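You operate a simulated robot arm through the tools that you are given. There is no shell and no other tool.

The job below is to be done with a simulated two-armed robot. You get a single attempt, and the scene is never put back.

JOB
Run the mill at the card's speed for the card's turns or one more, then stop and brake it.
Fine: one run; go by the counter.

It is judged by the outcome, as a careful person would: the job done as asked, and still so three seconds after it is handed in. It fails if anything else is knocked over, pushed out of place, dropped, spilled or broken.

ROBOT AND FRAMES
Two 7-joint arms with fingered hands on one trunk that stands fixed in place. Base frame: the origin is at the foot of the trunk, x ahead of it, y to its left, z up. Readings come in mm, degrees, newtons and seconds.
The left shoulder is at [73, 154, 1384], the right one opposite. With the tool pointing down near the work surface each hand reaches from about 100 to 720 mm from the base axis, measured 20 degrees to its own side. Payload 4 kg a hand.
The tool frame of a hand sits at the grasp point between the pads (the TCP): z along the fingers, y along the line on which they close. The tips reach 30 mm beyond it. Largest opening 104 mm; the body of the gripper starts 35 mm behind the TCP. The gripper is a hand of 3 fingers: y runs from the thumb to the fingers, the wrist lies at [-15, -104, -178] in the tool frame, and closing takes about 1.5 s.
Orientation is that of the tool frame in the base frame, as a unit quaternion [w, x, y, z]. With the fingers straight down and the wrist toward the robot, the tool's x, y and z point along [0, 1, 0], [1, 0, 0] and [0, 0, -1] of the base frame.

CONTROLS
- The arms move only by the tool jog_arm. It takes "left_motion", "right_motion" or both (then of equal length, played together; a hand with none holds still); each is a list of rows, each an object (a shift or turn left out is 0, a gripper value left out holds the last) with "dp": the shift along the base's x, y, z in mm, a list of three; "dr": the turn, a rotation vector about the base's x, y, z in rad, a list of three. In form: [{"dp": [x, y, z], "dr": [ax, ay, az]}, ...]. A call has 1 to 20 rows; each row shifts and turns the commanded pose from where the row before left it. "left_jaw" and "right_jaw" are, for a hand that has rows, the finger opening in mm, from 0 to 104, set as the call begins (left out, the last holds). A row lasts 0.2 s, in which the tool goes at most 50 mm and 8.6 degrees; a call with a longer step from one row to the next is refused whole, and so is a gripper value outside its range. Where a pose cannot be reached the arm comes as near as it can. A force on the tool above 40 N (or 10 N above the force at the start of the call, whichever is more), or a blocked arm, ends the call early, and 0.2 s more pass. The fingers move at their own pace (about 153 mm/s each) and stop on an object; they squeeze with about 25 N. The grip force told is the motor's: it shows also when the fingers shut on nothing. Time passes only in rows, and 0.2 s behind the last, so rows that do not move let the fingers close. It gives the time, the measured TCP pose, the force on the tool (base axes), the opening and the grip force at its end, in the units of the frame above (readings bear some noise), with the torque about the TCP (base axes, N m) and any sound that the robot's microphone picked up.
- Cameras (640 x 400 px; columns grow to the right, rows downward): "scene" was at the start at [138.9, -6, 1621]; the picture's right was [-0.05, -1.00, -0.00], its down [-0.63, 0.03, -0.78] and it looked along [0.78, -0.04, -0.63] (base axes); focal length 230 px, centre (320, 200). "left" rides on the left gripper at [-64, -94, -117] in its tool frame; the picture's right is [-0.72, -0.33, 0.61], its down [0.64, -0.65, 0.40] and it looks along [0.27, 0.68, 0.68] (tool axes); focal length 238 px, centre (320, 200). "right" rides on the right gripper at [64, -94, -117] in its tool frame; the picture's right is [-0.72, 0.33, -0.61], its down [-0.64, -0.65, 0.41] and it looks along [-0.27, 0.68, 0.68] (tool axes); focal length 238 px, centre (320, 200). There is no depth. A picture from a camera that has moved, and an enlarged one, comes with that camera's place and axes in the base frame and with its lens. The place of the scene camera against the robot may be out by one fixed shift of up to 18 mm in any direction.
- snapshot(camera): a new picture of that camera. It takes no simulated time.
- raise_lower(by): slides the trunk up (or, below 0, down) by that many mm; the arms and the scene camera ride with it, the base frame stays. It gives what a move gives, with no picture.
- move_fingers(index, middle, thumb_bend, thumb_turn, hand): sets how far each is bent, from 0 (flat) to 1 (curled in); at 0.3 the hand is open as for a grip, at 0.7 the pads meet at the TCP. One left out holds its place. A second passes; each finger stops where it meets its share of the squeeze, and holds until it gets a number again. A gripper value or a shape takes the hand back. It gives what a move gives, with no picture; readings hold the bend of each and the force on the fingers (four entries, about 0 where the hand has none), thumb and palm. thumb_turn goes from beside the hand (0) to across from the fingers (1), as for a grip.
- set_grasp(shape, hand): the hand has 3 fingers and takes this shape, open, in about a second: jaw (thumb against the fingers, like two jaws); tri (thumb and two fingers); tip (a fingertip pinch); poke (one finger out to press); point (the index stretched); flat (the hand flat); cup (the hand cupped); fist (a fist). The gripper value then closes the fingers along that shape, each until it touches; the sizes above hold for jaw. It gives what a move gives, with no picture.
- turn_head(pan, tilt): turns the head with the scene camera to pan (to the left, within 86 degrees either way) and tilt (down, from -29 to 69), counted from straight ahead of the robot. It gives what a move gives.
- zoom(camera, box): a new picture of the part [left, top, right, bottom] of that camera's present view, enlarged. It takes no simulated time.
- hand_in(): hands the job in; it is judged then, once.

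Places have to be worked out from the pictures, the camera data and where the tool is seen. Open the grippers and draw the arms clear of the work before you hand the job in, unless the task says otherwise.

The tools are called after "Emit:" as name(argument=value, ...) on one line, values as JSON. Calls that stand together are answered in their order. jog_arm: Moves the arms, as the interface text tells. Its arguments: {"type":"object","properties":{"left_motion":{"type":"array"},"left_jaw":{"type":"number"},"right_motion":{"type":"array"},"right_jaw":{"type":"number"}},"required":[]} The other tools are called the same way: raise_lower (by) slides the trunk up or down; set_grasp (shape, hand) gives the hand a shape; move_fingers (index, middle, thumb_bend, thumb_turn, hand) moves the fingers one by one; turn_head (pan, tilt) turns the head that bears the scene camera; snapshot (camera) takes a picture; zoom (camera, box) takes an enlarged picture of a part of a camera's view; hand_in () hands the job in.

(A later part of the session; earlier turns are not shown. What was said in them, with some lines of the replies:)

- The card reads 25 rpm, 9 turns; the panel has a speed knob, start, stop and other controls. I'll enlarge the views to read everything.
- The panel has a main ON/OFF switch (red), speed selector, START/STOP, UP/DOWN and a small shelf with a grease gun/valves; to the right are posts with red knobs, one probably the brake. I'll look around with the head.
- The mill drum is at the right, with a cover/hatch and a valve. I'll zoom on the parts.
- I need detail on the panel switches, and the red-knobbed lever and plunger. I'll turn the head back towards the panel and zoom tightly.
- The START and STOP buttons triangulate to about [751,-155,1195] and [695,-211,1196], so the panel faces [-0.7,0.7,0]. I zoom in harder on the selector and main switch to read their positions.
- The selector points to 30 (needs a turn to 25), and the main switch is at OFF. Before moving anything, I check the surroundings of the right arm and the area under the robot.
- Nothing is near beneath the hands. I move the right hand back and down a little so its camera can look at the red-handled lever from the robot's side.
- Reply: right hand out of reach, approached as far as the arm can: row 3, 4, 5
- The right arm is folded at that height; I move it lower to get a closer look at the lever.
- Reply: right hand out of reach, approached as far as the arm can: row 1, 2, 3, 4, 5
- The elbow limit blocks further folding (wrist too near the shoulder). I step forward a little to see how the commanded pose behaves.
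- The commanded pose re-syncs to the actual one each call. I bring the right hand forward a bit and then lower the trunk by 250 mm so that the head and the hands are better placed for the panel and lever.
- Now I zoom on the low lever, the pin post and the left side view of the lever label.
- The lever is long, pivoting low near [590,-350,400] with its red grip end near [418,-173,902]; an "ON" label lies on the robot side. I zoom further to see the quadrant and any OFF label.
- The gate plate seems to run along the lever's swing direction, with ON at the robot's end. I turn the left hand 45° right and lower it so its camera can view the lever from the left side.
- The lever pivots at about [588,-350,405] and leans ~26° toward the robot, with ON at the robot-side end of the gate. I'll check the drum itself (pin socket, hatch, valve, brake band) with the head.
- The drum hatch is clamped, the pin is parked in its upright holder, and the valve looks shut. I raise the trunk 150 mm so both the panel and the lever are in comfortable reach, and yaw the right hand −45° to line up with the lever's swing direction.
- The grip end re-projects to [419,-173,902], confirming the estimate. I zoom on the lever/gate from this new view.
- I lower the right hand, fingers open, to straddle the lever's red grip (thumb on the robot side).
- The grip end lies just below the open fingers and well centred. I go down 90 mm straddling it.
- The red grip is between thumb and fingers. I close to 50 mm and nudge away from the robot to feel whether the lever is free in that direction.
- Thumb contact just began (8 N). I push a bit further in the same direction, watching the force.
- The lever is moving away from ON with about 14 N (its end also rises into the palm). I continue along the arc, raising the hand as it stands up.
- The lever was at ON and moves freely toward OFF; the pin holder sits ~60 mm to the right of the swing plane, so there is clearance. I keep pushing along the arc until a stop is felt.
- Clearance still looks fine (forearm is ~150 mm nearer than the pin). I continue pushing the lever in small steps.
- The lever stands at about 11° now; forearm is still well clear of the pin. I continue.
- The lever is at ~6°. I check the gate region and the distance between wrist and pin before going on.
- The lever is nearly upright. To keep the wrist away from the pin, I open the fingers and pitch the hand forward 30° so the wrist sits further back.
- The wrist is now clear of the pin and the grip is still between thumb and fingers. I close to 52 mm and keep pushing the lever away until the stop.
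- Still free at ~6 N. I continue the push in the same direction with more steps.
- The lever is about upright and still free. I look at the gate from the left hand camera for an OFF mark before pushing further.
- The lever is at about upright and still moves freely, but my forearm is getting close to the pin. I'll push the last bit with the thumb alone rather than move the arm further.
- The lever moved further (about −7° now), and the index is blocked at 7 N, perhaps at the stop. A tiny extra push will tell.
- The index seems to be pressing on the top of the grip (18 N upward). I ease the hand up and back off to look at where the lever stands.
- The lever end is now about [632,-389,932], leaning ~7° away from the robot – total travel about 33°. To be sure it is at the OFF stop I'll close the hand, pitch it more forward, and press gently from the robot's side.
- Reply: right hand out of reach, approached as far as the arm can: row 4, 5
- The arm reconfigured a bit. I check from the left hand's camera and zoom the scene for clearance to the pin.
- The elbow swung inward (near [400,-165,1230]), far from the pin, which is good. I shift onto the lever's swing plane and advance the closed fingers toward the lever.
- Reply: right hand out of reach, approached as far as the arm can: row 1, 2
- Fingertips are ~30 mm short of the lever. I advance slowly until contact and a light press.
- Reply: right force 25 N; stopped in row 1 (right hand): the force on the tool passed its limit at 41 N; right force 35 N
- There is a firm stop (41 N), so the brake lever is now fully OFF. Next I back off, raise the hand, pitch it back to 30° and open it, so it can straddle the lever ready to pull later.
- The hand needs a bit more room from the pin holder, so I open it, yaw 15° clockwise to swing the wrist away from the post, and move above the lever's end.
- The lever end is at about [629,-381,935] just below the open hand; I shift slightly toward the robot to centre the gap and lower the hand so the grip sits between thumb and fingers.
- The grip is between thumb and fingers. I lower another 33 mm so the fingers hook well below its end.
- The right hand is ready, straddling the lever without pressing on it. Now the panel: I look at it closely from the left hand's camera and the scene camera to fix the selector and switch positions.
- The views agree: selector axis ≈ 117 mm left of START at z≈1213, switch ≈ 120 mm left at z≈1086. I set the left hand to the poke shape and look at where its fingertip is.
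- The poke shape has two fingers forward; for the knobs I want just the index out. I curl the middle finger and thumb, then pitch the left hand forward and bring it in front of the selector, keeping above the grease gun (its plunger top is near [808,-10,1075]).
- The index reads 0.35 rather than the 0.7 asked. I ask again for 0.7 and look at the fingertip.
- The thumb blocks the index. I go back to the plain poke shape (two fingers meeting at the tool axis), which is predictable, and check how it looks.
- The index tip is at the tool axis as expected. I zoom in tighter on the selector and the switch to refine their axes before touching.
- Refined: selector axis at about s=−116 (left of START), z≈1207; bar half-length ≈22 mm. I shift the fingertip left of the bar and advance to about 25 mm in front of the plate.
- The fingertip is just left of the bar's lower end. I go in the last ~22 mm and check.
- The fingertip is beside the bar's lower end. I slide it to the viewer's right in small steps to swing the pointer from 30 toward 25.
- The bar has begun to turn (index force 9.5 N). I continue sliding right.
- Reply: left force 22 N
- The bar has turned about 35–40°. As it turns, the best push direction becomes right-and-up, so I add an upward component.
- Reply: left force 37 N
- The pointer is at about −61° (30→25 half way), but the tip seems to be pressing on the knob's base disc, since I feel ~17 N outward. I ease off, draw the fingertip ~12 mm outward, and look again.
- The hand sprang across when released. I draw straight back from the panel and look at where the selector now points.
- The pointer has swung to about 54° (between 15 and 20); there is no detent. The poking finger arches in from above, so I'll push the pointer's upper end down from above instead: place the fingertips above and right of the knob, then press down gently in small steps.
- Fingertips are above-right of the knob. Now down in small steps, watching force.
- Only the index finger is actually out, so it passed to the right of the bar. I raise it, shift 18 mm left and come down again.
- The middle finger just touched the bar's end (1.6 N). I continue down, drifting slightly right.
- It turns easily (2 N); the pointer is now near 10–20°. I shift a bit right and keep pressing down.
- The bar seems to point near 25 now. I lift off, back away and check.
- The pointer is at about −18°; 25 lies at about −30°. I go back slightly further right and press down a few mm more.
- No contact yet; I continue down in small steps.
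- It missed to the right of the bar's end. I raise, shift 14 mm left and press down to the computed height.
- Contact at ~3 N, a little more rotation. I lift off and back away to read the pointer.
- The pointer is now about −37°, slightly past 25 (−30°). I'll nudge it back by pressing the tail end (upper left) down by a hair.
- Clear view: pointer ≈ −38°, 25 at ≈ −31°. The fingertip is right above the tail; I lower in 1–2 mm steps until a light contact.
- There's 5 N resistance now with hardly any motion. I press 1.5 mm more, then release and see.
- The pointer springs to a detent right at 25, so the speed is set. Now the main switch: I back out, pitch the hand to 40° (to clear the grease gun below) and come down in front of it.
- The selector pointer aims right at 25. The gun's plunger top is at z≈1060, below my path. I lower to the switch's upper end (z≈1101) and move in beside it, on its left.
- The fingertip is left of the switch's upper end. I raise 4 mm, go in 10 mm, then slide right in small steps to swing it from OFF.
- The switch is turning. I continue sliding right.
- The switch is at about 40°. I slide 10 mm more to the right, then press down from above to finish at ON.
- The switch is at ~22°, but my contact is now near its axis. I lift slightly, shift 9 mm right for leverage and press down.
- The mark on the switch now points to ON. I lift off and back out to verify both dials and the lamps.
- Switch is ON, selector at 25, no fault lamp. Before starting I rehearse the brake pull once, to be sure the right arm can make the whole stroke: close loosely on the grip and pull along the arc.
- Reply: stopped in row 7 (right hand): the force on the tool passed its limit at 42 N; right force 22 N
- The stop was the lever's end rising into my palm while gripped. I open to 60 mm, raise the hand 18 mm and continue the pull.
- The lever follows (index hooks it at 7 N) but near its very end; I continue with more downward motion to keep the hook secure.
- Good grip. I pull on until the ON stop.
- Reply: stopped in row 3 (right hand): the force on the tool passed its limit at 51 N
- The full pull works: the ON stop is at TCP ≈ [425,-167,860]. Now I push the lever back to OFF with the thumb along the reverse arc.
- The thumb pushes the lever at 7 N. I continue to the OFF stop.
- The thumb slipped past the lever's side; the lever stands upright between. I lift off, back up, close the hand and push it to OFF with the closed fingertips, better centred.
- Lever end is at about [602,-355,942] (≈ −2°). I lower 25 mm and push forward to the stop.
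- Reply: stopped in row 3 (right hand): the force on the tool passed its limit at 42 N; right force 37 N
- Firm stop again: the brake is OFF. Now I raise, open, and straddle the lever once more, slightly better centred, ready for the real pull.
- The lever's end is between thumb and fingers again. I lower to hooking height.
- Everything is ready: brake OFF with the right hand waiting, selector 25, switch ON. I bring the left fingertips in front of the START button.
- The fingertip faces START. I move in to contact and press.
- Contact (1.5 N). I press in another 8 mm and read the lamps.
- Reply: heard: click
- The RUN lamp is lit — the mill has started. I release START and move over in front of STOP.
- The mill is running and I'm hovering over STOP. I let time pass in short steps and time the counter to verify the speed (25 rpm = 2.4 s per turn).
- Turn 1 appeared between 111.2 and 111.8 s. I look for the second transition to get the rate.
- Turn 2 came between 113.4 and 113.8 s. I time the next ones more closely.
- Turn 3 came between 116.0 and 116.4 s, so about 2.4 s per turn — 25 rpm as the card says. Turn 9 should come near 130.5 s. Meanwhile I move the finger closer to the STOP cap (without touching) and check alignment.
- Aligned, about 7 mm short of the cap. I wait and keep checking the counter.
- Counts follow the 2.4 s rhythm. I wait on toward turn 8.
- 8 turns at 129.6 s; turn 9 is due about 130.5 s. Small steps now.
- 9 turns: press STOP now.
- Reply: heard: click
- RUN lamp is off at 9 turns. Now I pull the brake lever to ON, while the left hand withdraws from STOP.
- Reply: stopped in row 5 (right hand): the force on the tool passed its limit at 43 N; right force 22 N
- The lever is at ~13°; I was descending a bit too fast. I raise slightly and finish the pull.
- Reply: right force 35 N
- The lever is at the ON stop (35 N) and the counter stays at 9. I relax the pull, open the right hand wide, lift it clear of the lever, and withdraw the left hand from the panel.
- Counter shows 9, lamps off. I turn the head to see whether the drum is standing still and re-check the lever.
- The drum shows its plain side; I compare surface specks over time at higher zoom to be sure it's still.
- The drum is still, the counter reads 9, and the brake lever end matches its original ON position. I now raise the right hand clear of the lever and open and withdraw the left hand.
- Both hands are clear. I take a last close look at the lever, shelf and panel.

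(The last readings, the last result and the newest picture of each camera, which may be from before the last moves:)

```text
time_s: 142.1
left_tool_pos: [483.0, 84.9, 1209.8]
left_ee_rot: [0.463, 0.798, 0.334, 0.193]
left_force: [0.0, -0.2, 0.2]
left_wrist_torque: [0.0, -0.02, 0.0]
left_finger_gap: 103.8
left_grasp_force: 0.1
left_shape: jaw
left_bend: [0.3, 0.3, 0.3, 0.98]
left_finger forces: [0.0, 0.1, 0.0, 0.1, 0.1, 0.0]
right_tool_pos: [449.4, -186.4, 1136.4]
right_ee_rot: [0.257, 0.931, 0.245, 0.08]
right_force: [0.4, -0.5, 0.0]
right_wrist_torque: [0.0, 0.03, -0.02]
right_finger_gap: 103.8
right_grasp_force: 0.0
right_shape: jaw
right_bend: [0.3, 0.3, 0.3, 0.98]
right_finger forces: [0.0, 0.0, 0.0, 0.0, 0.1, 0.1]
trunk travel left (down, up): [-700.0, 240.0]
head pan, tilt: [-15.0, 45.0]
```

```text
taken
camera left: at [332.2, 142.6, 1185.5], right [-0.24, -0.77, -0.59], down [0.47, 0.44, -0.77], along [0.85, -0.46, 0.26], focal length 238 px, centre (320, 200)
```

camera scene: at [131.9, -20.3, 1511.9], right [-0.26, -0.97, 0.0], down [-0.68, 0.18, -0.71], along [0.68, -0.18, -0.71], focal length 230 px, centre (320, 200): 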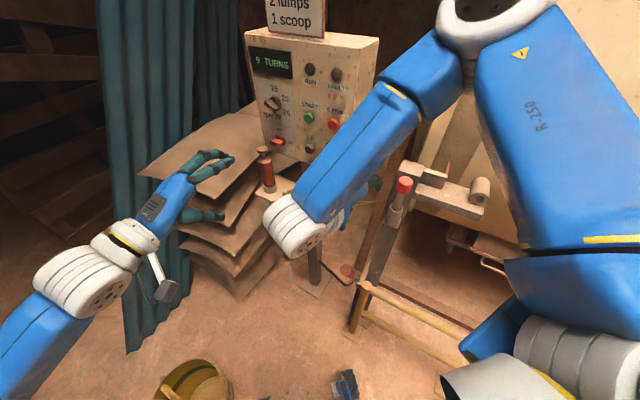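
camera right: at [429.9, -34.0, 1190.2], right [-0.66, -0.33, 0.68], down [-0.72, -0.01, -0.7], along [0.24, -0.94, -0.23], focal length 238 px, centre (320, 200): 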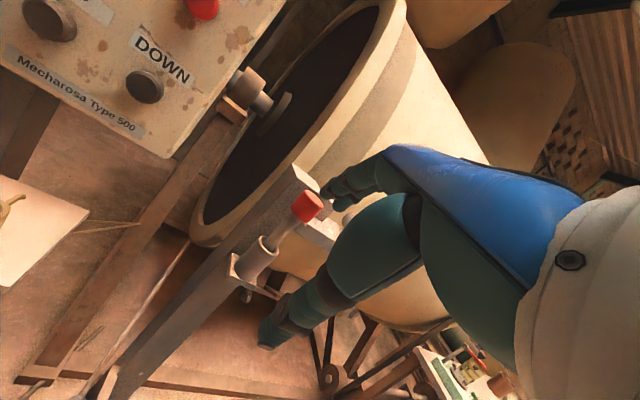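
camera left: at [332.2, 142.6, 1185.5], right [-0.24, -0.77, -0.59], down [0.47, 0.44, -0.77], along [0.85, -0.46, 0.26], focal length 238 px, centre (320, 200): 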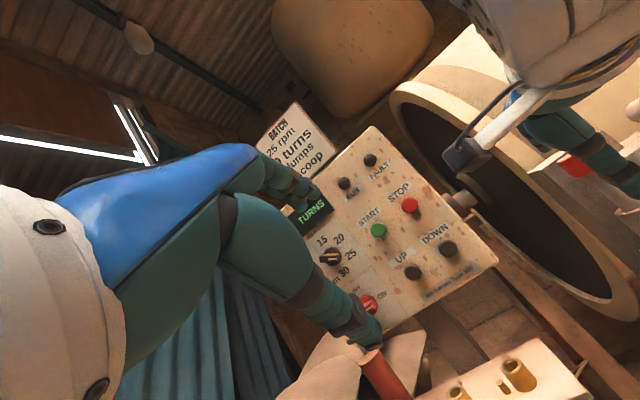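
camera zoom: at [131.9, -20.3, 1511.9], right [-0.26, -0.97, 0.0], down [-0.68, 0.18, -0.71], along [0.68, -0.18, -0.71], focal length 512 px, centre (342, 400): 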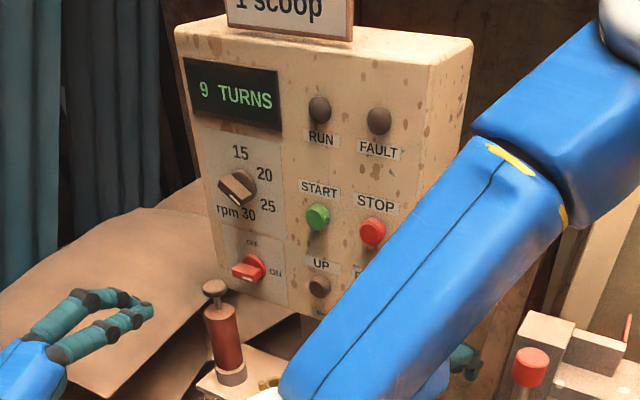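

The counter reads 9 turns and the RUN and FAULT lamps are both off. The drum is still, and the brake lever is at ON, where it stood when I arrived. Nothing else has been disturbed, and both hands are open and clear of the work, so I hand the job in.

Emit:
hand_in()

```text
The job is handed in.
```

The mill made one run at 25 rpm. I pressed STOP when the counter reached 9 turns, then pulled the brake lever to ON. I've handed the job in.

- **Speed:** I turned the selector from 30 to 25 and switched the main switch to ON. The counter advanced about every 2.4 seconds during the run, which is 25 rpm.
- **Turns:** There was one start and one stop. The counter still read 9 when I last checked, about 10 seconds after STOP. The drum was not moving.
- **Brake:** It was on when I arrived, so I released it before starting. Before the run I also pulled it on and pushed it off once to test the movement. It is now back at its ON stop.
- **Surroundings:** I saw nothing knocked over or moved. Both hands are open and clear of the panel and lever.

I left the main switch at ON and the selector at 25, since the job didn't ask to reset them. While setting the selector, my hand slipped and spun the pointer past 20 to between 15 and 20. I turned it back to 25 before starting the mill.
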